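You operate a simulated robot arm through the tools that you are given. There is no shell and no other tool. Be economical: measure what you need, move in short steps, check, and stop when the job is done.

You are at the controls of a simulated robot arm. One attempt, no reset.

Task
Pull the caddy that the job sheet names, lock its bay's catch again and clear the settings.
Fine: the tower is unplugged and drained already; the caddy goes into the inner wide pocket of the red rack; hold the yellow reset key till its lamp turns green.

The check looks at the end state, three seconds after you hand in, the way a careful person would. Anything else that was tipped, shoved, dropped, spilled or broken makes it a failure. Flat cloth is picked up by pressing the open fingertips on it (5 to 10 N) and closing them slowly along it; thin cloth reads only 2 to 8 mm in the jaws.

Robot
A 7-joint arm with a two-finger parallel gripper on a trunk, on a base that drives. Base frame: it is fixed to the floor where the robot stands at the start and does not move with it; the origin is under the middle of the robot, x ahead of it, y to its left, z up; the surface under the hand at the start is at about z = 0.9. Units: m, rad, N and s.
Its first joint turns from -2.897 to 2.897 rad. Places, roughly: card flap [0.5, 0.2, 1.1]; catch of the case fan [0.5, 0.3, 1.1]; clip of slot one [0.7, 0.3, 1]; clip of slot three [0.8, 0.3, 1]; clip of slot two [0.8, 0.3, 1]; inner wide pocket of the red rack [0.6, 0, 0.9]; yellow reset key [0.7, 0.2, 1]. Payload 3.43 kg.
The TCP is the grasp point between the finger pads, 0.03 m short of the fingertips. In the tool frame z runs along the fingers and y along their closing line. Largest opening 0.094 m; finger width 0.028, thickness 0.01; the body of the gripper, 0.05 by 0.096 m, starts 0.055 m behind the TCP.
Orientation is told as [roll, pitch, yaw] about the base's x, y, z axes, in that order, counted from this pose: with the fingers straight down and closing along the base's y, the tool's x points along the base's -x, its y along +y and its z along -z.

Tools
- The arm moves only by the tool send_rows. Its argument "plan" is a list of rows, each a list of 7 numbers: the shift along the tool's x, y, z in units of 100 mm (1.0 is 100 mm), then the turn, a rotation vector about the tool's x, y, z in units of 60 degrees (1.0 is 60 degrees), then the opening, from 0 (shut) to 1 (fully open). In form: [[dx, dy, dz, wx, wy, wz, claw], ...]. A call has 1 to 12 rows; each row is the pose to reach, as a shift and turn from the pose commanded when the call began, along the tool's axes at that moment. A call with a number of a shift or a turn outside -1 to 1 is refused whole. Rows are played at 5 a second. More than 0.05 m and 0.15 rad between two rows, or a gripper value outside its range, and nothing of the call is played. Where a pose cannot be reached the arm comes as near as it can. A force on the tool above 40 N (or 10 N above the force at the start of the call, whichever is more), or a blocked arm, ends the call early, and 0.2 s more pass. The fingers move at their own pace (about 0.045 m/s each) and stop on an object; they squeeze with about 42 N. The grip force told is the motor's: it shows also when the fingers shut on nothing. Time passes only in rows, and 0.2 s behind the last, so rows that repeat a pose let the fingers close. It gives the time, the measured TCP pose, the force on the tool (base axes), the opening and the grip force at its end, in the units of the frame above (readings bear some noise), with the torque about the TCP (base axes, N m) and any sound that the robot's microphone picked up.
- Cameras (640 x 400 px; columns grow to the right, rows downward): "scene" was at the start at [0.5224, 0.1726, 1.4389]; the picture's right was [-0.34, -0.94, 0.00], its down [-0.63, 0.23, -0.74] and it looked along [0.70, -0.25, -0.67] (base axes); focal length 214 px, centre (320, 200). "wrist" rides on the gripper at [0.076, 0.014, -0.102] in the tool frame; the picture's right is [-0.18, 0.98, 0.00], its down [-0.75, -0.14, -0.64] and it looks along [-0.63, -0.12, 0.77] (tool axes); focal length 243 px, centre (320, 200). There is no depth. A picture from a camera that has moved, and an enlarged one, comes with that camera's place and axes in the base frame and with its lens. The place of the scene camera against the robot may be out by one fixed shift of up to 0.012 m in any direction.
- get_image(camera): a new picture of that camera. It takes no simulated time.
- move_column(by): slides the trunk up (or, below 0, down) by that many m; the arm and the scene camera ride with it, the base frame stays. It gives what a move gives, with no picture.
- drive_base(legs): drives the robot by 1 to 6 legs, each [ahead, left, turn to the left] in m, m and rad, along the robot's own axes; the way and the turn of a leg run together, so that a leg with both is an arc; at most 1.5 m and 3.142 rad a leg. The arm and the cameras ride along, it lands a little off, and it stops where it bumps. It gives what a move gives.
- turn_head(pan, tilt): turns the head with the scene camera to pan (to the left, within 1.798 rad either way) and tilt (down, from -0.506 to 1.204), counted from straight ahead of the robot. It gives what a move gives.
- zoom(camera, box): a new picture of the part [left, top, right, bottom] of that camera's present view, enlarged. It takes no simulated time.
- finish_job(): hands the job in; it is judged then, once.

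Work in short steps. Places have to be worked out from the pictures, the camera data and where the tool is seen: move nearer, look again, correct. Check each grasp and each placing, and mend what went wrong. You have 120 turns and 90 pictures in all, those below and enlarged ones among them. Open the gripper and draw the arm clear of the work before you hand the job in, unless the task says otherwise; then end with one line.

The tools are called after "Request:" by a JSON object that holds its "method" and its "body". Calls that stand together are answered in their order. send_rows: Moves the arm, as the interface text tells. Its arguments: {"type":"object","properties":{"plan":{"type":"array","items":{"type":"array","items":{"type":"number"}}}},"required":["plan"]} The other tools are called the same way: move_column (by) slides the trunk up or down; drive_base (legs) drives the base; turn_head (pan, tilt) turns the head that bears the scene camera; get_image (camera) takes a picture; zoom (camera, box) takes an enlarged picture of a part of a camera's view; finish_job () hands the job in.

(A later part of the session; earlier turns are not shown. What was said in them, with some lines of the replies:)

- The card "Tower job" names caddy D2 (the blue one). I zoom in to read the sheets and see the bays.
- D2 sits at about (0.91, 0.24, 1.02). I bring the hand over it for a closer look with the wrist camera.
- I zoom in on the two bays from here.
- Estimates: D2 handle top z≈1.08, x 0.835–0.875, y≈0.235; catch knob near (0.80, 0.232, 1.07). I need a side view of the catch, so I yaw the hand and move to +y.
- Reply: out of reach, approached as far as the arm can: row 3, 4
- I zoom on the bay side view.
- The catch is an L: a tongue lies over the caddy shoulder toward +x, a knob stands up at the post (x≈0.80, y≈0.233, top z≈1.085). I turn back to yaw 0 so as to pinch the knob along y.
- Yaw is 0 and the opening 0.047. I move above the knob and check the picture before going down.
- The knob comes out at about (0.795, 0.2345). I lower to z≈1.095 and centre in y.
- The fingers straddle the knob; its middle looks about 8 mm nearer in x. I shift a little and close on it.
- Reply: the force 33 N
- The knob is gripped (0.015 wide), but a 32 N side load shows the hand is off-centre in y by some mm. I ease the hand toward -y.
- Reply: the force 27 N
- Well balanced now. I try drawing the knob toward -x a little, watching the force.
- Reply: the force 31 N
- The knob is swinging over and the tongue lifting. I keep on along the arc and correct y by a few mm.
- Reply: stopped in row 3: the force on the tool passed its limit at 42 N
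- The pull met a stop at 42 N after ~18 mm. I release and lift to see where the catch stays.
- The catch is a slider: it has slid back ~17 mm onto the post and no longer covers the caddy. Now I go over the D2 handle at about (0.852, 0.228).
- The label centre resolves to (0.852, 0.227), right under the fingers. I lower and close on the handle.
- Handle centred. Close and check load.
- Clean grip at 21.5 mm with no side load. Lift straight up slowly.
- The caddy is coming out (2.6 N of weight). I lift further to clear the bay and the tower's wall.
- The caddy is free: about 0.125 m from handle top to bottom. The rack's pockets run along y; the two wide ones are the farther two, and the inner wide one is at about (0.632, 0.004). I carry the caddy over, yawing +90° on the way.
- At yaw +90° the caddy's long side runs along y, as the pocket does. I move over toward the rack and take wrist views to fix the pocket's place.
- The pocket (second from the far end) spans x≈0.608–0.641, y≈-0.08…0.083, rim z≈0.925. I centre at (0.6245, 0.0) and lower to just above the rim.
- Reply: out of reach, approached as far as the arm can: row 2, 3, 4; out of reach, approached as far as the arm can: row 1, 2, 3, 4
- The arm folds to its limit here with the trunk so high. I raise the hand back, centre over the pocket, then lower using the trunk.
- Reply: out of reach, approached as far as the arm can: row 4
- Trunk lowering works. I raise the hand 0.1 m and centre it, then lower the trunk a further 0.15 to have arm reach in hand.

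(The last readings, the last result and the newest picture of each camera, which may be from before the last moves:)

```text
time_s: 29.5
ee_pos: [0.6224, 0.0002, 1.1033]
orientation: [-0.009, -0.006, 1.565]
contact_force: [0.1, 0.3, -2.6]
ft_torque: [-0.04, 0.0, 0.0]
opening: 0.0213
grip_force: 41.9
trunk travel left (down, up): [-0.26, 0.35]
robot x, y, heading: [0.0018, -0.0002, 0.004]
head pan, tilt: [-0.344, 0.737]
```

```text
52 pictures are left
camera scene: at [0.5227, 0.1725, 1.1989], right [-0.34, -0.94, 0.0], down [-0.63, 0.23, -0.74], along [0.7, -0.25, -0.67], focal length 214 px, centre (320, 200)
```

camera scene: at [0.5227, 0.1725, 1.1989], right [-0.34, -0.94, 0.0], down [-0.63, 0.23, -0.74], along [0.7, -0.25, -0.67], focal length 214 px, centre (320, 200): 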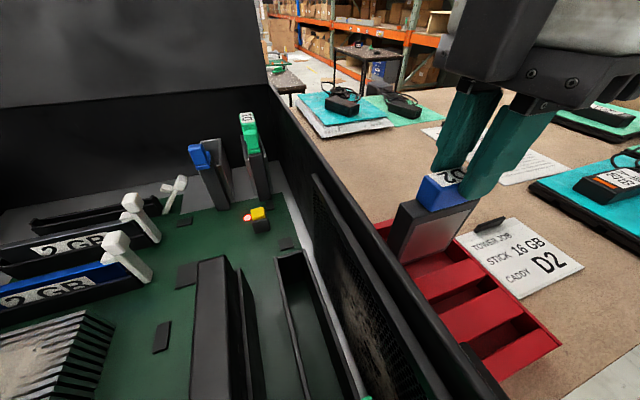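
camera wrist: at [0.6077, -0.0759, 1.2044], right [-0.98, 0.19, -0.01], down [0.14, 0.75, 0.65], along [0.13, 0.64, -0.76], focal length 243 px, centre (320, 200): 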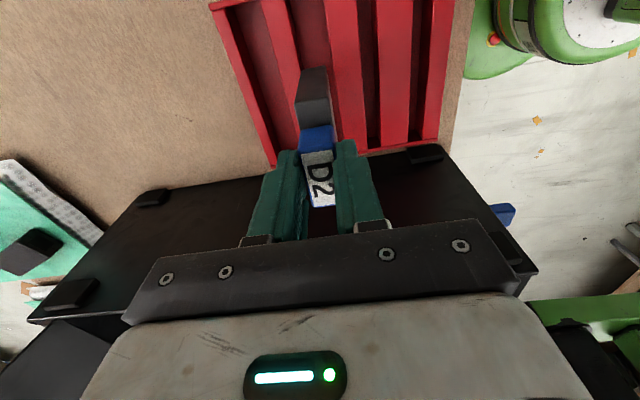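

Request:
{"method": "zoom", "body": {"camera": "wrist", "box": [200, 0, 460, 170]}}

Request:
{"method": "zoom", "body": {"camera": "scene", "box": [370, 160, 570, 380]}}

```text
2.35 times, centred on (330, 85) of wrist
camera zoom: at [0.6077, -0.0759, 1.2044], right [-0.98, 0.19, -0.01], down [0.14, 0.75, 0.65], along [0.13, 0.64, -0.76], focal length 571 px, centre (296, 471)
```

zoom: 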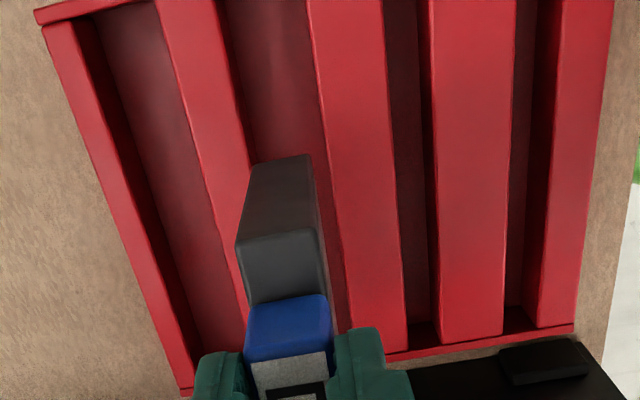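

```text
1.82 times, centred on (470, 270) of scene
camera zoom: at [0.5227, 0.1725, 1.1989], right [-0.34, -0.94, 0.0], down [-0.63, 0.23, -0.74], along [0.7, -0.25, -0.67], focal length 390 px, centre (47, 73)
```

zoom: 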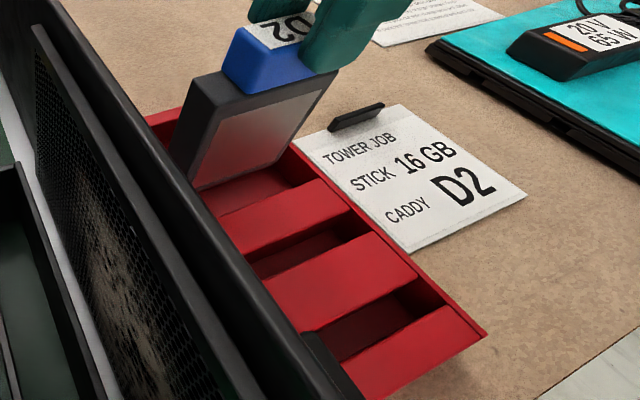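

The caddy bottom spans x 0.613–0.634 inside the pocket's 0.608–0.642. I shift 1 mm and lower.

Request:
{"method": "send_rows", "body": {"plan": [[0, -0.015, 0.15, 0, 0, 0, 0], [0, -0.015, 0.3, 0, 0, 0, 0], [0, -0.015, 0.45, 0, 0, 0, 0], [0, -0.015, 0.6, 0, 0, 0, 0]]}}

Request:
{"method": "get_image", "body": {"camera": "wrist"}}

Request:
{"method": "zoom", "body": {"camera": "scene", "box": [370, 160, 570, 380]}}

```text
time_s: 30.5
ee_pos: [0.6263, 0.0018, 1.0431]
orientation: [-0.008, -0.009, 1.566]
contact_force: [0.4, -0.3, -2.2]
ft_torque: [-0.02, 0.0, -0.02]
opening: 0.0211
grip_force: 42.3
trunk travel left (down, up): [-0.26, 0.35]
robot x, y, heading: [0.0016, 0.0012, 0.002]
head pan, tilt: [-0.344, 0.737]
```

```text
49 pictures are left
camera wrist: at [0.6101, -0.0757, 1.1437], right [-0.98, 0.19, -0.01], down [0.14, 0.75, 0.65], along [0.13, 0.64, -0.76], focal length 243 px, centre (320, 200)
```

wrist: 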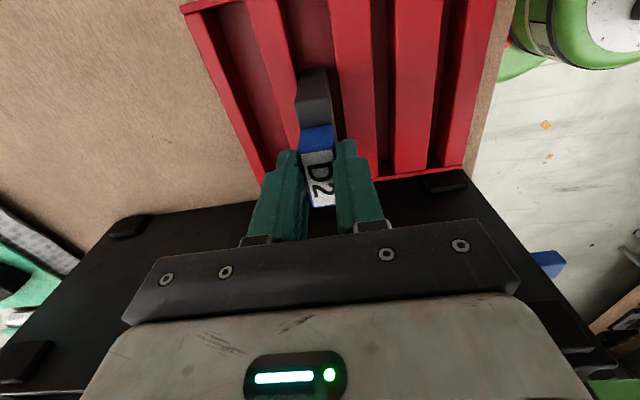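

```text
1.82 times, centred on (470, 270) of scene
camera zoom: at [0.5227, 0.1726, 1.1989], right [-0.34, -0.94, 0.0], down [-0.63, 0.23, -0.74], along [0.7, -0.25, -0.67], focal length 390 px, centre (47, 73)
```

zoom: 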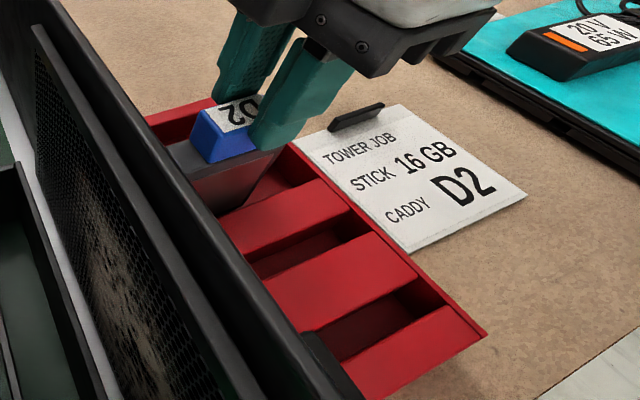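

Still free and in line with the pocket. I lower on in 8 mm steps until contact.

Request:
{"method": "send_rows", "body": {"plan": [[0, 0.01, 0.08, 0, 0, 0, 0], [0, 0.01, 0.16, 0, 0, 0, 0], [0, 0.01, 0.22, 0, 0, 0, 0]]}}

Request:
{"method": "zoom", "body": {"camera": "wrist", "box": [200, 0, 460, 170]}}

```text
time_s: 31.4
ee_pos: [0.6246, 0.0005, 1.0216]
orientation: [-0.015, -0.009, 1.563]
contact_force: [-4.1, -0.3, 19.3]
ft_torque: [-0.31, 0.73, -0.02]
opening: 0.0216
grip_force: 41.7
trunk travel left (down, up): [-0.26, 0.35]
robot x, y, heading: [0.0036, 0.0014, -0.005]
head pan, tilt: [-0.344, 0.737]
stopped in row 3: the force on the tool passed its limit at 45 N (the readings are from after the stop); the commanded pose is now the measured one
```

```text
2.35 times, centred on (330, 85) of wrist
camera zoom: at [0.6088, -0.0762, 1.1246], right [-0.98, 0.19, -0.01], down [0.14, 0.75, 0.65], along [0.13, 0.64, -0.76], focal length 571 px, centre (296, 471)
```

zoom: 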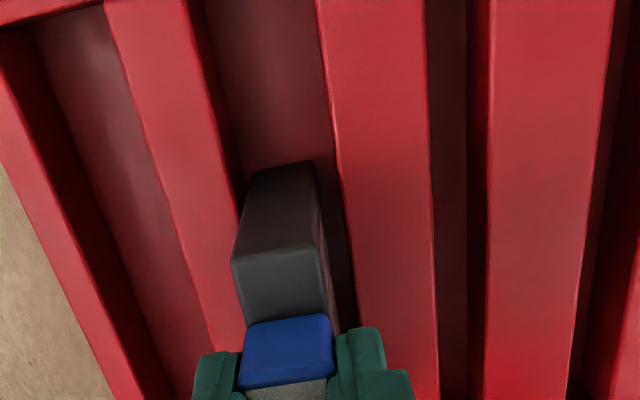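

Request:
{"method": "zoom", "body": {"camera": "scene", "box": [390, 190, 510, 310]}}

```text
3.33 times, centred on (450, 250) of scene
camera zoom: at [0.522, 0.1725, 1.1991], right [-0.34, -0.94, 0.0], down [-0.63, 0.23, -0.74], along [0.7, -0.25, -0.67], focal length 715 px, centre (-113, 33)
```

zoom: 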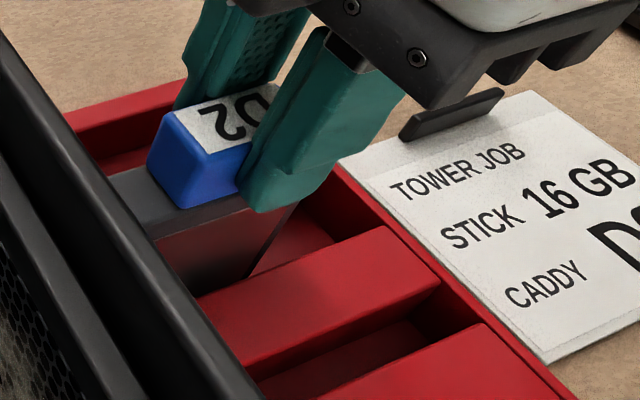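

The caddy is down in the second pocket, its lower edge hidden behind the divider, and it bears on the floor. I release and lift.

Request:
{"method": "send_rows", "body": {"plan": [[0, 0, -0.01, 0, 0, 0, 0.1], [0, 0, -0.01, 0, 0, 0, 0.3], [0, 0, -0.01, 0, 0, 0, 0.45], [0, 0, -0.01, 0, 0, 0, 0.45], [0, 0, -0.2, 0, 0, 0, 0.45], [0, 0, -0.45, 0, 0, 0, 0.45], [0, 0, -0.8, 0, 0, 0, 0.45]]}}

Request:
{"method": "get_image", "body": {"camera": "wrist"}}

Request:
{"method": "get_image", "body": {"camera": "scene"}}

```text
time_s: 33.0
ee_pos: [0.6231, -0.0011, 1.1032]
orientation: [-0.012, -0.006, 1.565]
contact_force: [-0.4, 0.1, -0.1]
ft_torque: [-0.04, -0.01, 0.05]
opening: 0.0423
grip_force: 0.0
trunk travel left (down, up): [-0.26, 0.35]
robot x, y, heading: [0.0012, 0.0045, -0.007]
head pan, tilt: [-0.344, 0.737]
```

```text
45 pictures are left
camera wrist: at [0.6074, -0.077, 1.204], right [-0.98, 0.19, -0.01], down [0.14, 0.75, 0.65], along [0.13, 0.64, -0.76], focal length 243 px, centre (320, 200)
```

wrist: 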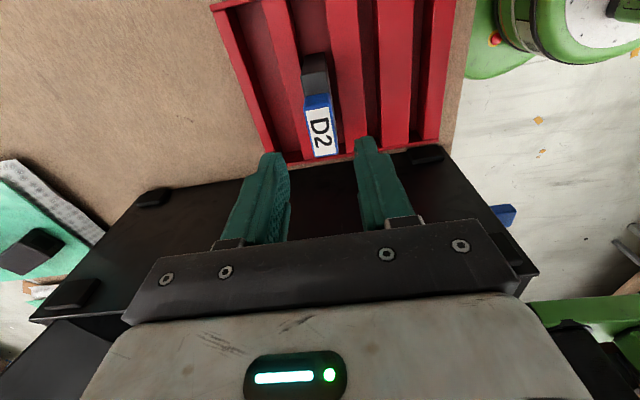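

```text
44 pictures are left
camera scene: at [0.5228, 0.1725, 1.1988], right [-0.34, -0.94, 0.0], down [-0.63, 0.23, -0.74], along [0.7, -0.25, -0.67], focal length 214 px, centre (320, 200)
```

scene: 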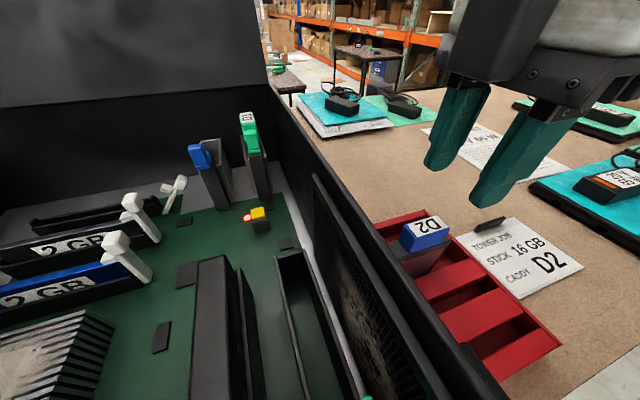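

The caddy stands seated in the inner wide pocket. Now I raise the trunk partly and go back to the D2 catch at yaw 0.

Request:
{"method": "move_column", "body": {"by": 0.14}}

Request:
{"method": "send_rows", "body": {"plan": [[-0.16, -0.12, 0, 0, 0, 0.14, 0.45], [-0.33, -0.25, 0, 0, 0, 0.28, 0.45], [-0.5, -0.37, 0, 0, 0, 0.42, 0.45], [-0.66, -0.5, 0, 0, 0, 0.56, 0.45], [-0.83, -0.62, 0, 0, 0, 0.7, 0.45], [-1.0, -0.75, 0, 0, 0, 0.84, 0.45]]}}

Request:
{"method": "send_rows", "body": {"plan": [[-0.19, 0.05, 0, 0, 0, 0.13, 0.45], [-0.39, 0.1, 0, 0, 0, 0.26, 0.45], [-0.58, 0.14, 0, 0, 0, 0.39, 0.45], [-0.77, 0.19, 0, 0, 0, 0.52, 0.45], [-0.97, 0.24, 0, 0, 0, 0.654, 0.45]]}}

```text
time_s: 34.6
ee_pos: [0.6235, -0.001, 1.2411]
orientation: [-0.011, -0.008, 1.566]
contact_force: [0.2, 0.2, 0.8]
ft_torque: [0.01, 0.0, 0.03]
opening: 0.0422
grip_force: 0.1
trunk travel left (down, up): [-0.4, 0.21]
robot x, y, heading: [0.0023, 0.0025, -0.0]
head pan, tilt: [-0.344, 0.737]
```

```text
time_s: 36.0
ee_pos: [0.6982, 0.0984, 1.244]
orientation: [-0.001, -0.014, 0.685]
contact_force: [0.1, 0.2, -0.7]
ft_torque: [-0.01, 0.01, -0.02]
opening: 0.0421
grip_force: 0.1
trunk travel left (down, up): [-0.4, 0.21]
robot x, y, heading: [0.0004, -0.0053, 0.001]
head pan, tilt: [-0.344, 0.737]
```

```text
time_s: 37.2
ee_pos: [0.7594, 0.1791, 1.2457]
orientation: [0.007, -0.012, -0.004]
contact_force: [-0.1, -0.4, 0.6]
ft_torque: [0.01, 0.04, -0.01]
opening: 0.0422
grip_force: 0.0
trunk travel left (down, up): [-0.4, 0.21]
robot x, y, heading: [-0.0028, 0.0012, 0.005]
head pan, tilt: [-0.344, 0.737]
```

Request:
{"method": "send_rows", "body": {"plan": [[-0.05, 0.2, 0.2, 0, 0, 0, 0.45], [-0.1, 0.4, 0.5, 0, 0, 0, 0.45], [-0.12, 0.48, 0.9, 0, 0, 0, 0.45]]}}

Request:
{"method": "get_image", "body": {"camera": "wrist"}}

```text
time_s: 38.0
ee_pos: [0.7726, 0.2258, 1.1564]
orientation: [0.008, -0.015, 0.0]
contact_force: [-0.6, 0.3, -0.4]
ft_torque: [-0.03, -0.01, 0.0]
opening: 0.0425
grip_force: 0.1
trunk travel left (down, up): [-0.4, 0.21]
robot x, y, heading: [0.0036, -0.0008, 0.002]
head pan, tilt: [-0.344, 0.737]
```

```text
43 pictures are left
camera wrist: at [0.6953, 0.2402, 1.2578], right [0.18, 0.98, 0.01], down [0.74, -0.15, 0.65], along [0.64, -0.11, -0.76], focal length 243 px, centre (320, 200)
```

wrist: 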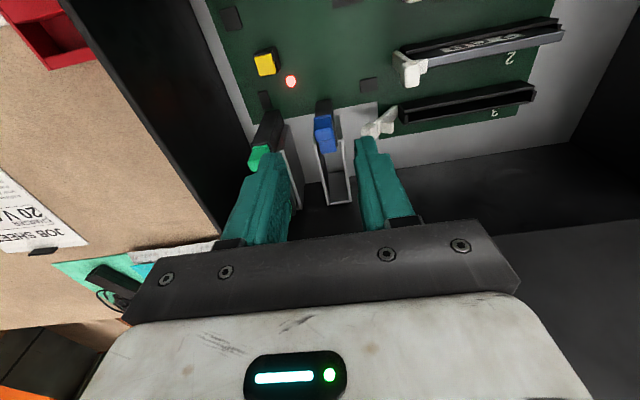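

The knob is at about (0.775, 0.228), bay empty. I go down, pinch and push it +x.

Request:
{"method": "send_rows", "body": {"plan": [[0, 0.01, 0.25, 0, 0, 0, 0.45], [0, 0.01, 0.5, 0, 0, 0, 0.45], [0, 0.01, 0.66, 0, 0, 0, 0.45], [0, 0.01, 0.66, 0, 0, 0, 0.2], [0, 0.01, 0.66, 0, 0, 0, 0], [0, 0.01, 0.66, 0, 0, 0, 0]]}}

Request:
{"method": "zoom", "body": {"camera": "wrist", "box": [220, 80, 440, 240]}}

```text
time_s: 39.4
ee_pos: [0.7739, 0.2283, 1.0878]
orientation: [0.006, -0.012, -0.001]
contact_force: [-0.6, -7.3, -0.9]
ft_torque: [-0.45, -0.13, 0.12]
opening: 0.0144
grip_force: 37.2
trunk travel left (down, up): [-0.4, 0.21]
robot x, y, heading: [-0.0003, 0.0006, 0.001]
head pan, tilt: [-0.344, 0.737]
```

```text
2.50 times, centred on (330, 160) of wrist
camera zoom: at [0.6958, 0.2422, 1.1905], right [0.18, 0.98, 0.01], down [0.75, -0.15, 0.65], along [0.64, -0.11, -0.76], focal length 606 px, centre (295, 300)
```

zoom: 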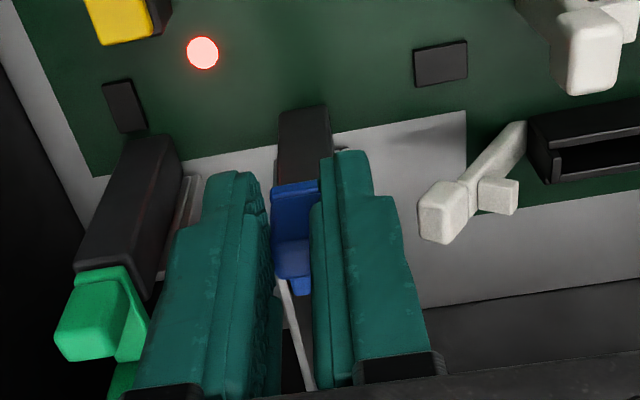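

Pinched with little side load. I push +x by 18 mm toward the closed end.

Request:
{"method": "send_rows", "body": {"plan": [[-0.06, 0, 0, 0, 0, 0, 0], [-0.12, 0, 0, 0, 0, 0, 0], [-0.17, 0, 0, 0, 0, 0, 0], [-0.17, 0, 0, 0, 0, 0, 0]]}}

Request:
{"method": "send_rows", "body": {"plan": [[-0.03, 0, 0, 0, 0, 0, 0], [-0.06, 0, 0, 0, 0, 0, 0], [-0.09, 0, 0, 0, 0, 0, 0]]}}

```text
time_s: 40.4
ee_pos: [0.7908, 0.229, 1.0881]
orientation: [0.008, -0.011, 0.0]
contact_force: [0.4, -6.0, -0.7]
ft_torque: [-0.45, 0.08, 0.11]
opening: 0.0142
grip_force: 42.7
trunk travel left (down, up): [-0.4, 0.21]
robot x, y, heading: [-0.0, 0.001, 0.002]
head pan, tilt: [-0.344, 0.737]
```

```text
time_s: 41.2
ee_pos: [0.7982, 0.2277, 1.0897]
orientation: [0.005, -0.008, 0.002]
contact_force: [-30.1, -20.1, -0.6]
ft_torque: [-0.52, 0.86, -0.23]
opening: 0.0148
grip_force: 41.8
trunk travel left (down, up): [-0.4, 0.21]
robot x, y, heading: [0.0006, 0.0045, -0.001]
head pan, tilt: [-0.344, 0.737]
```

The catch has met its closed end-stop (30 N). I release, lift and check.

Request:
{"method": "send_rows", "body": {"plan": [[0, 0, 0, 0, 0, 0, 0.2], [0, 0, 0, 0, 0, 0, 0.4], [0, 0, -0.25, 0, 0, 0, 0.4], [0.1, 0, -0.5, 0, 0, 0, 0.4], [0.3, 0, -0.7, 0, 0, 0, 0.4]]}}

Request:
{"method": "zoom", "body": {"camera": "wrist", "box": [200, 20, 440, 190]}}

Request:
{"method": "get_image", "body": {"camera": "scene"}}

```text
time_s: 42.4
ee_pos: [0.7676, 0.23, 1.1596]
orientation: [0.006, -0.013, -0.001]
contact_force: [-0.3, 0.5, -1.4]
ft_torque: [0.02, -0.01, -0.03]
opening: 0.0376
grip_force: 0.1
trunk travel left (down, up): [-0.4, 0.21]
robot x, y, heading: [-0.0019, 0.0012, 0.0]
head pan, tilt: [-0.344, 0.737]
```

```text
2.35 times, centred on (320, 105) of wrist
camera zoom: at [0.6904, 0.2444, 1.2609], right [0.18, 0.98, 0.01], down [0.75, -0.15, 0.65], along [0.64, -0.11, -0.76], focal length 571 px, centre (320, 424)
```

zoom: 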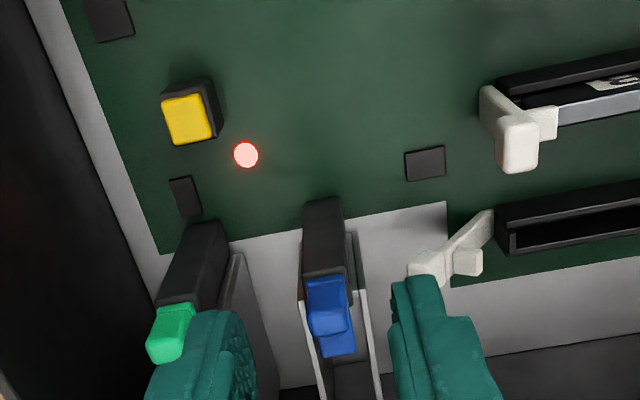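

```text
40 pictures are left
camera scene: at [0.5228, 0.1726, 1.3388], right [-0.34, -0.94, 0.0], down [-0.63, 0.23, -0.74], along [0.7, -0.25, -0.67], focal length 214 px, centre (320, 200)
```

scene: 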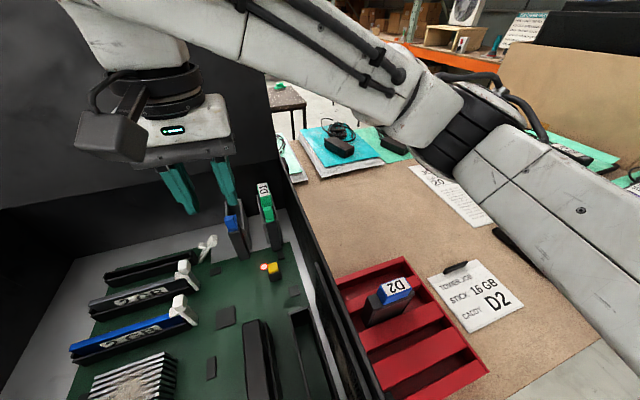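

The catch is closed again (tongue end back at x≈0.823). The yellow key resolves to (0.736, 0.183), top z≈1.003. I shut the fingers and go above it.

Request:
{"method": "send_rows", "body": {"plan": [[0.16, -0.24, 0, 0, 0, 0, 0], [0.31, -0.47, 0.1, 0, 0, 0, 0], [0.31, -0.47, 0.4, 0, 0, 0, 0], [0.31, -0.47, 0.7, 0, 0, 0, 0], [0.31, -0.47, 0.8, 0, 0, 0, 0]]}}

Request:
{"method": "get_image", "body": {"camera": "wrist"}}

Request:
{"method": "zoom", "body": {"camera": "scene", "box": [200, 180, 340, 300]}}

```text
time_s: 43.6
ee_pos: [0.7363, 0.1823, 1.0771]
orientation: [0.006, -0.013, 0.001]
contact_force: [-0.6, -0.1, -0.6]
ft_torque: [0.0, 0.02, 0.02]
opening: 0.0
grip_force: 33.1
trunk travel left (down, up): [-0.4, 0.21]
robot x, y, heading: [0.0008, 0.0012, -0.001]
head pan, tilt: [-0.344, 0.737]
```

```text
39 pictures are left
camera wrist: at [0.6602, 0.1959, 1.1791], right [0.18, 0.98, 0.01], down [0.74, -0.15, 0.65], along [0.64, -0.11, -0.76], focal length 243 px, centre (320, 200)
```

wrist: 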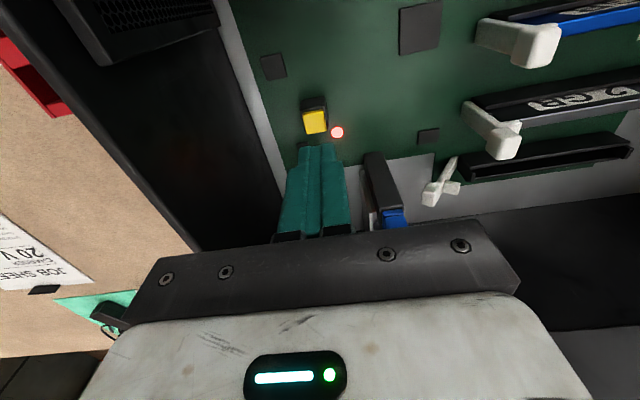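

```text
3.33 times, centred on (270, 240) of scene
camera zoom: at [0.5228, 0.1726, 1.3389], right [-0.34, -0.94, 0.0], down [-0.63, 0.23, -0.74], along [0.7, -0.25, -0.67], focal length 715 px, centre (487, 67)
```

zoom: 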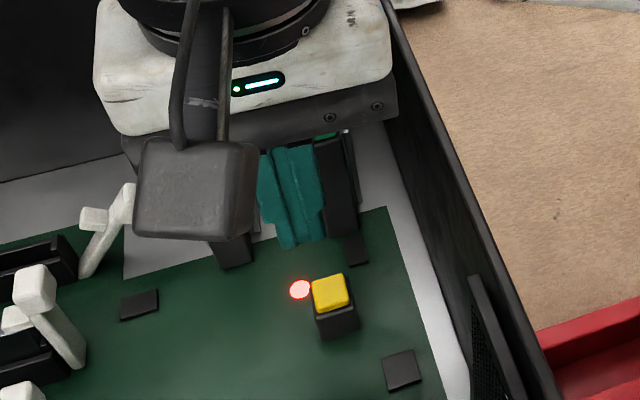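

Estimates of the key's height range 0.99–1.03. I go down a little more, carefully, and look again.

Request:
{"method": "send_rows", "body": {"plan": [[0.02, -0.01, 0.1, 0, 0, 0, 0], [0.02, -0.01, 0.2, 0, 0, 0, 0], [0.02, -0.01, 0.28, 0, 0, 0, 0]]}}

Request:
{"method": "zoom", "body": {"camera": "wrist", "box": [240, 80, 400, 200]}}

Request:
{"method": "zoom", "body": {"camera": "scene", "box": [220, 200, 320, 290]}}

```text
time_s: 44.4
ee_pos: [0.7365, 0.1804, 1.049]
orientation: [0.006, -0.012, 0.001]
contact_force: [0.2, -0.3, -0.8]
ft_torque: [-0.01, -0.02, -0.04]
opening: 0.0002
grip_force: 33.0
trunk travel left (down, up): [-0.4, 0.21]
robot x, y, heading: [-0.0029, 0.0028, 0.001]
head pan, tilt: [-0.344, 0.737]
```

```text
3.33 times, centred on (320, 140) of wrist
camera zoom: at [0.6592, 0.1947, 1.1516], right [0.18, 0.98, 0.01], down [0.75, -0.14, 0.65], along [0.64, -0.11, -0.76], focal length 809 px, centre (320, 400)
```

zoom: 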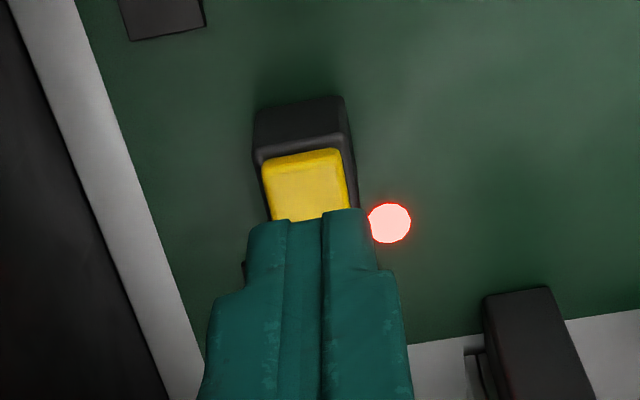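

```text
4.44 times, centred on (270, 245) of scene
camera zoom: at [0.5228, 0.1726, 1.3389], right [-0.34, -0.94, 0.0], down [-0.63, 0.23, -0.74], along [0.7, -0.25, -0.67], focal length 953 px, centre (542, 0)
```

zoom: 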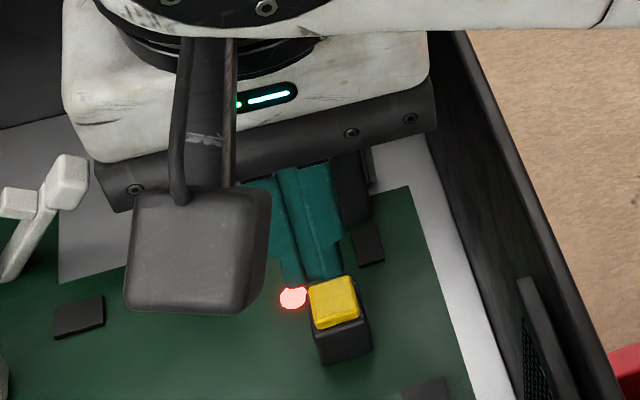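

Combining views, the key's top is at about (0.732, 0.180, 1.00). I shift 4 mm toward -x and descend in small steps watching force.

Request:
{"method": "send_rows", "body": {"plan": [[0.045, 0, 0.05, 0, 0, 0, 0], [0.045, 0, 0.1, 0, 0, 0, 0], [0.045, 0, 0.15, 0, 0, 0, 0], [0.045, 0, 0.19, 0, 0, 0, 0]]}}

Request:
{"method": "zoom", "body": {"camera": "wrist", "box": [240, 80, 400, 200]}}

```text
time_s: 45.4
ee_pos: [0.7325, 0.1819, 1.0316]
orientation: [0.007, -0.012, -0.001]
contact_force: [0.3, 0.1, 0.0]
ft_torque: [-0.02, -0.02, -0.03]
opening: 0.0001
grip_force: 32.6
trunk travel left (down, up): [-0.4, 0.21]
robot x, y, heading: [0.0036, -0.0005, -0.002]
head pan, tilt: [-0.344, 0.737]
```

```text
3.33 times, centred on (320, 140) of wrist
camera zoom: at [0.6545, 0.1952, 1.1331], right [0.18, 0.98, 0.01], down [0.75, -0.15, 0.65], along [0.64, -0.11, -0.76], focal length 809 px, centre (320, 400)
```

zoom: 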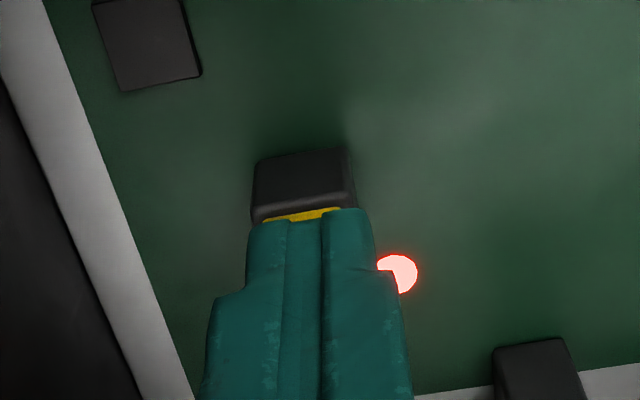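

The fingertips cover the key. I continue down gently until it is pressed.

Request:
{"method": "send_rows", "body": {"plan": [[0, -0.01, 0.02, 0, 0, 0, 0], [0, -0.01, 0.04, 0, 0, 0, 0], [0, -0.01, 0.06, 0, 0, 0, 0], [0, -0.01, 0.08, 0, 0, 0, 0]]}}

Request:
{"method": "zoom", "body": {"camera": "wrist", "box": [240, 80, 400, 200]}}

```text
time_s: 46.4
ee_pos: [0.7324, 0.1808, 1.0231]
orientation: [0.008, -0.015, -0.001]
contact_force: [-0.1, 0.4, 0.5]
ft_torque: [-0.01, 0.01, 0.01]
opening: 0.0
grip_force: 33.6
trunk travel left (down, up): [-0.4, 0.21]
robot x, y, heading: [-0.0003, 0.0005, -0.002]
head pan, tilt: [-0.344, 0.737]
```

```text
3.33 times, centred on (320, 140) of wrist
camera zoom: at [0.6547, 0.1947, 1.1249], right [0.18, 0.98, 0.01], down [0.74, -0.15, 0.65], along [0.64, -0.11, -0.76], focal length 809 px, centre (320, 400)
```

zoom: 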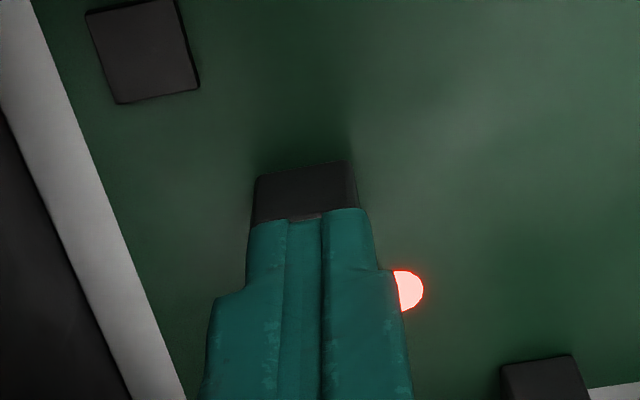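

No contact yet at tip z≈0.993. Re-triangulating with the widest-baseline wrist views gives the key at (0.742, 0.178), top ≈0.973. I shift by +10 mm in x and -3 mm in y, then go on down.

Request:
{"method": "send_rows", "body": {"plan": [[-0.05, -0.015, 0, 0, 0, 0, 0], [-0.09, -0.025, 0.02, 0, 0, 0, 0], [-0.09, -0.025, 0.06, 0, 0, 0, 0], [-0.09, -0.025, 0.1, 0, 0, 0, 0]]}}

Request:
{"method": "zoom", "body": {"camera": "wrist", "box": [240, 80, 400, 200]}}

Request:
{"method": "zoom", "body": {"camera": "scene", "box": [220, 200, 320, 290]}}

```text
time_s: 47.4
ee_pos: [0.7422, 0.177, 1.0142]
orientation: [0.007, -0.014, 0.001]
contact_force: [-1.4, -0.6, 2.2]
ft_torque: [-0.02, 0.01, 0.03]
opening: 0.0
grip_force: 33.1
trunk travel left (down, up): [-0.4, 0.21]
robot x, y, heading: [0.003, 0.001, 0.002]
head pan, tilt: [-0.344, 0.737]
heard: click
```

```text
3.33 times, centred on (320, 140) of wrist
camera zoom: at [0.6643, 0.1921, 1.1153], right [0.18, 0.98, 0.01], down [0.75, -0.15, 0.65], along [0.64, -0.11, -0.76], focal length 809 px, centre (320, 400)
```

zoom: 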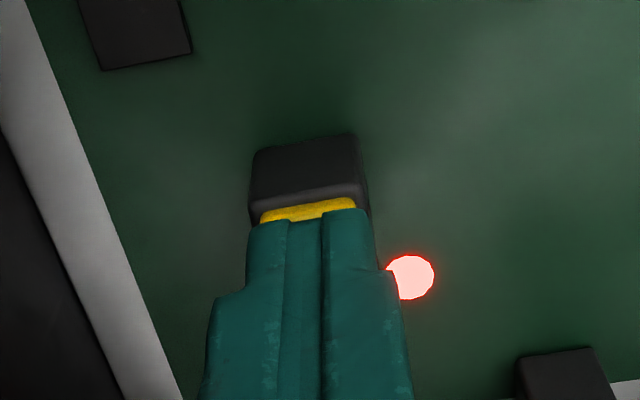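

```text
4.44 times, centred on (270, 245) of scene
camera zoom: at [0.5226, 0.1726, 1.339], right [-0.34, -0.94, 0.0], down [-0.63, 0.23, -0.74], along [0.7, -0.25, -0.67], focal length 953 px, centre (542, 0)
```

zoom: 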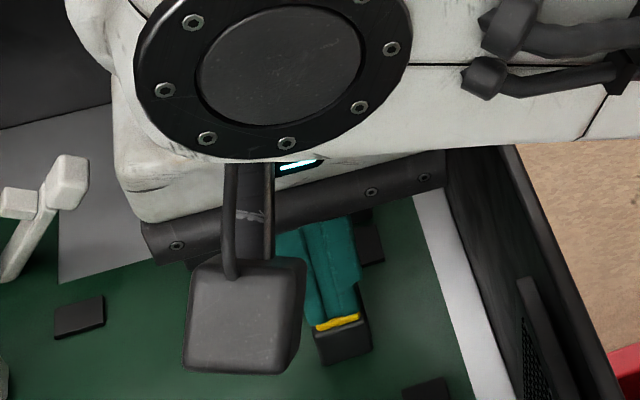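

A click: the key is now being pressed, with 2 N. I press 1 mm more and hold for two seconds.

Request:
{"method": "send_rows", "body": {"plan": [[0, 0, 0.015, 0, 0, 0, 0], [0, 0, 0.015, 0, 0, 0, 0], [0, 0, 0.015, 0, 0, 0, 0], [0, 0, 0.015, 0, 0, 0, 0], [0, 0, 0.015, 0, 0, 0, 0], [0, 0, 0.015, 0, 0, 0, 0], [0, 0, 0.015, 0, 0, 0, 0], [0, 0, 0.015, 0, 0, 0, 0], [0, 0, 0.015, 0, 0, 0, 0], [0, 0, 0.015, 0, 0, 0, 0]]}}

Request:
{"method": "zoom", "body": {"camera": "wrist", "box": [240, 80, 400, 200]}}

```text
time_s: 49.6
ee_pos: [0.7421, 0.1784, 1.0127]
orientation: [0.008, -0.011, 0.0]
contact_force: [1.0, -0.6, 6.5]
ft_torque: [-0.01, 0.05, 0.03]
opening: 0.0
grip_force: 33.0
trunk travel left (down, up): [-0.4, 0.21]
robot x, y, heading: [-0.0004, -0.0017, 0.001]
head pan, tilt: [-0.344, 0.737]
```

```text
3.33 times, centred on (320, 140) of wrist
camera zoom: at [0.664, 0.192, 1.1139], right [0.18, 0.98, 0.01], down [0.75, -0.15, 0.65], along [0.64, -0.11, -0.76], focal length 809 px, centre (320, 400)
```

zoom: 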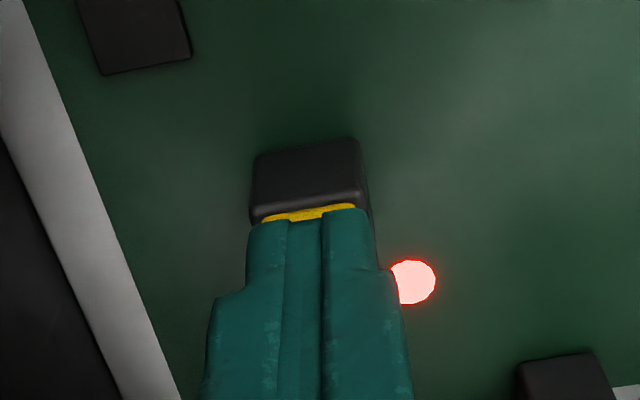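

Still red at 6.5 N. I hold longer with slightly more depth.

Request:
{"method": "send_rows", "body": {"plan": [[0, 0, 0.015, 0, 0, 0, 0], [0, 0, 0.015, 0, 0, 0, 0], [0, 0, 0.015, 0, 0, 0, 0], [0, 0, 0.015, 0, 0, 0, 0], [0, 0, 0.015, 0, 0, 0, 0], [0, 0, 0.015, 0, 0, 0, 0], [0, 0, 0.015, 0, 0, 0, 0], [0, 0, 0.015, 0, 0, 0, 0], [0, 0, 0.015, 0, 0, 0, 0], [0, 0, 0.015, 0, 0, 0, 0], [0, 0, 0.015, 0, 0, 0, 0], [0, 0, 0.015, 0, 0, 0, 0]]}}

Request:
{"method": "zoom", "body": {"camera": "wrist", "box": [240, 80, 400, 200]}}

```text
time_s: 52.2
ee_pos: [0.741, 0.1772, 1.0098]
orientation: [0.007, -0.012, 0.001]
contact_force: [-1.1, -0.8, 9.9]
ft_torque: [-0.05, 0.03, -0.01]
opening: 0.0
grip_force: 33.2
trunk travel left (down, up): [-0.4, 0.21]
robot x, y, heading: [-0.0002, 0.0006, -0.002]
head pan, tilt: [-0.344, 0.737]
```

```text
3.33 times, centred on (320, 140) of wrist
camera zoom: at [0.6639, 0.1922, 1.1126], right [0.18, 0.98, 0.01], down [0.75, -0.15, 0.65], along [0.64, -0.11, -0.76], focal length 809 px, centre (320, 400)
```

zoom: 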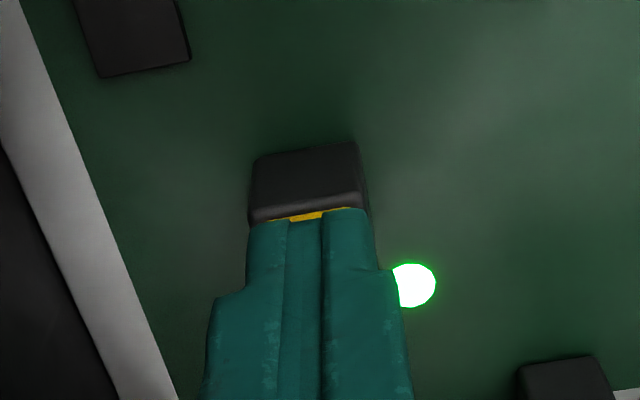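

The lamp is green. I lift straight up off the key and withdraw.

Request:
{"method": "send_rows", "body": {"plan": [[0, 0, -0.2, 0, 0, 0, 0], [0, 0, -0.5, 0, 0, 0, 0], [0, 0, -0.8, 0, 0, 0, 0], [0, 0, -1.0, 0, 0, 0, 0.3]]}}

Request:
{"method": "send_rows", "body": {"plan": [[0, 0, -0.4, 0, 0, 0, 1], [0, 0, -0.8, 0, 0, 0, 1], [0.2, -0.3, -1.0, 0, 0, 0, 1], [0.4, -0.5, -1.0, 0, 0, 0, 1]]}}

Request:
{"method": "move_column", "body": {"by": 0.1}}

Request:
{"method": "get_image", "body": {"camera": "scene"}}

Request:
{"method": "get_image", "body": {"camera": "wrist"}}

```text
time_s: 53.2
ee_pos: [0.7402, 0.1758, 1.1099]
orientation: [0.007, -0.014, -0.002]
contact_force: [-1.1, -0.3, 0.4]
ft_torque: [-0.01, 0.01, 0.02]
opening: 0.0281
grip_force: 0.1
trunk travel left (down, up): [-0.4, 0.21]
robot x, y, heading: [-0.0017, -0.0008, 0.001]
head pan, tilt: [-0.344, 0.737]
```

```text
time_s: 54.2
ee_pos: [0.6994, 0.1254, 1.2109]
orientation: [0.007, -0.012, 0.002]
contact_force: [0.6, -0.3, 0.0]
ft_torque: [0.02, -0.01, -0.01]
opening: 0.094
grip_force: 0.1
trunk travel left (down, up): [-0.4, 0.21]
robot x, y, heading: [0.0017, -0.0024, 0.003]
head pan, tilt: [-0.344, 0.737]
```

```text
time_s: 55.5
ee_pos: [0.6996, 0.1251, 1.3094]
orientation: [0.007, -0.012, -0.002]
contact_force: [-0.2, -0.1, -0.5]
ft_torque: [-0.01, 0.01, 0.0]
opening: 0.094
grip_force: 0.1
trunk travel left (down, up): [-0.5, 0.11]
robot x, y, heading: [-0.0009, 0.0, 0.007]
head pan, tilt: [-0.344, 0.737]
```

```text
29 pictures are left
camera scene: at [0.5228, 0.1726, 1.4388], right [-0.34, -0.94, 0.0], down [-0.63, 0.23, -0.74], along [0.7, -0.25, -0.67], focal length 214 px, centre (320, 200)
```

scene: 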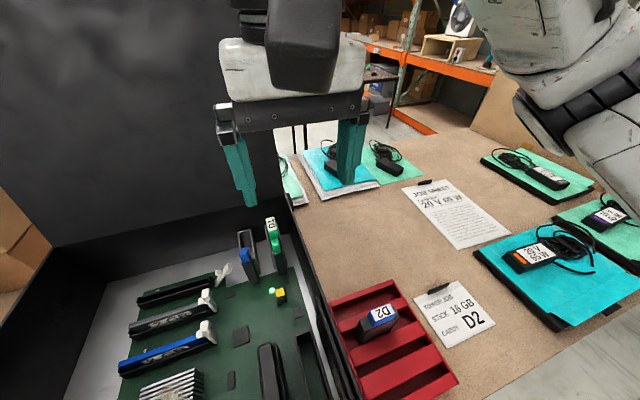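

```text
28 pictures are left
camera wrist: at [0.6221, 0.1392, 1.4119], right [0.18, 0.98, 0.01], down [0.75, -0.15, 0.65], along [0.64, -0.11, -0.76], focal length 243 px, centre (320, 200)
```

wrist: 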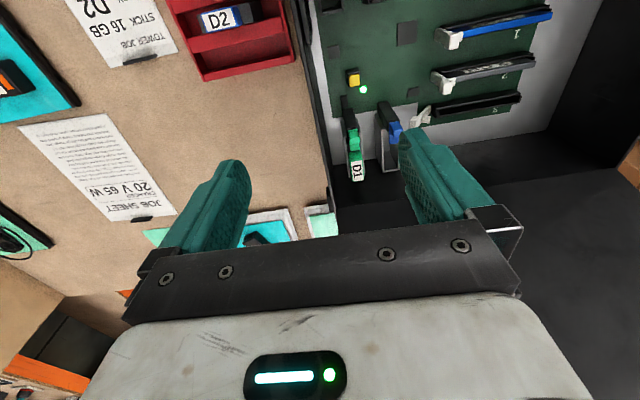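

Lamp stays green. A final close look at the catch and the rack.

Request:
{"method": "zoom", "body": {"camera": "scene", "box": [220, 200, 310, 310]}}

Request:
{"method": "zoom", "body": {"camera": "scene", "box": [320, 270, 470, 400]}}

Request:
{"method": "zoom", "body": {"camera": "wrist", "box": [320, 60, 450, 190]}}

```text
3.64 times, centred on (265, 255) of scene
camera zoom: at [0.5228, 0.1726, 1.4388], right [-0.34, -0.94, 0.0], down [-0.63, 0.23, -0.74], along [0.7, -0.25, -0.67], focal length 780 px, centre (520, 0)
```

zoom: 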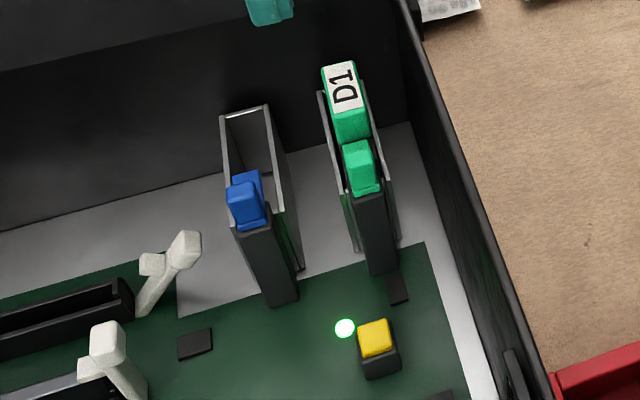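

```text
3.08 times, centred on (395, 335) of scene
camera zoom: at [0.5228, 0.1726, 1.4388], right [-0.34, -0.94, 0.0], down [-0.63, 0.23, -0.74], along [0.7, -0.25, -0.67], focal length 660 px, centre (89, -215)
```

zoom: 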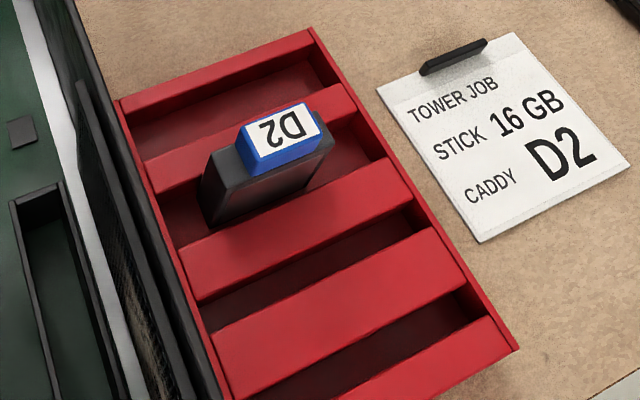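

```text
3.08 times, centred on (385, 125) of wrist
camera zoom: at [0.6221, 0.1392, 1.4119], right [0.18, 0.98, 0.01], down [0.75, -0.15, 0.65], along [0.64, -0.11, -0.76], focal length 746 px, centre (120, 431)
```

zoom: 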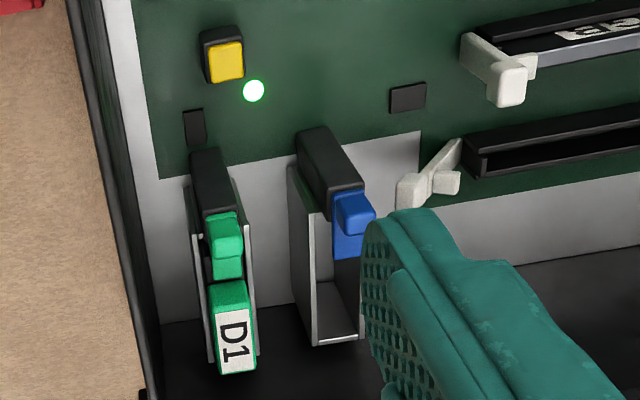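

The catch sits exactly as in the first picture, the caddy stands in the inner wide pocket, the lamp is green and the arm is clear. I hand in.

Request:
{"method": "finish_job", "body": {}}

```text
The job is handed in.
```

I pulled caddy D2 and stood it in the inner wide pocket of the red rack. I slid its bay's catch back to the locked position and held the yellow reset key until its lamp turned green. The arm is clear of the work with the gripper open, and the job is handed in.
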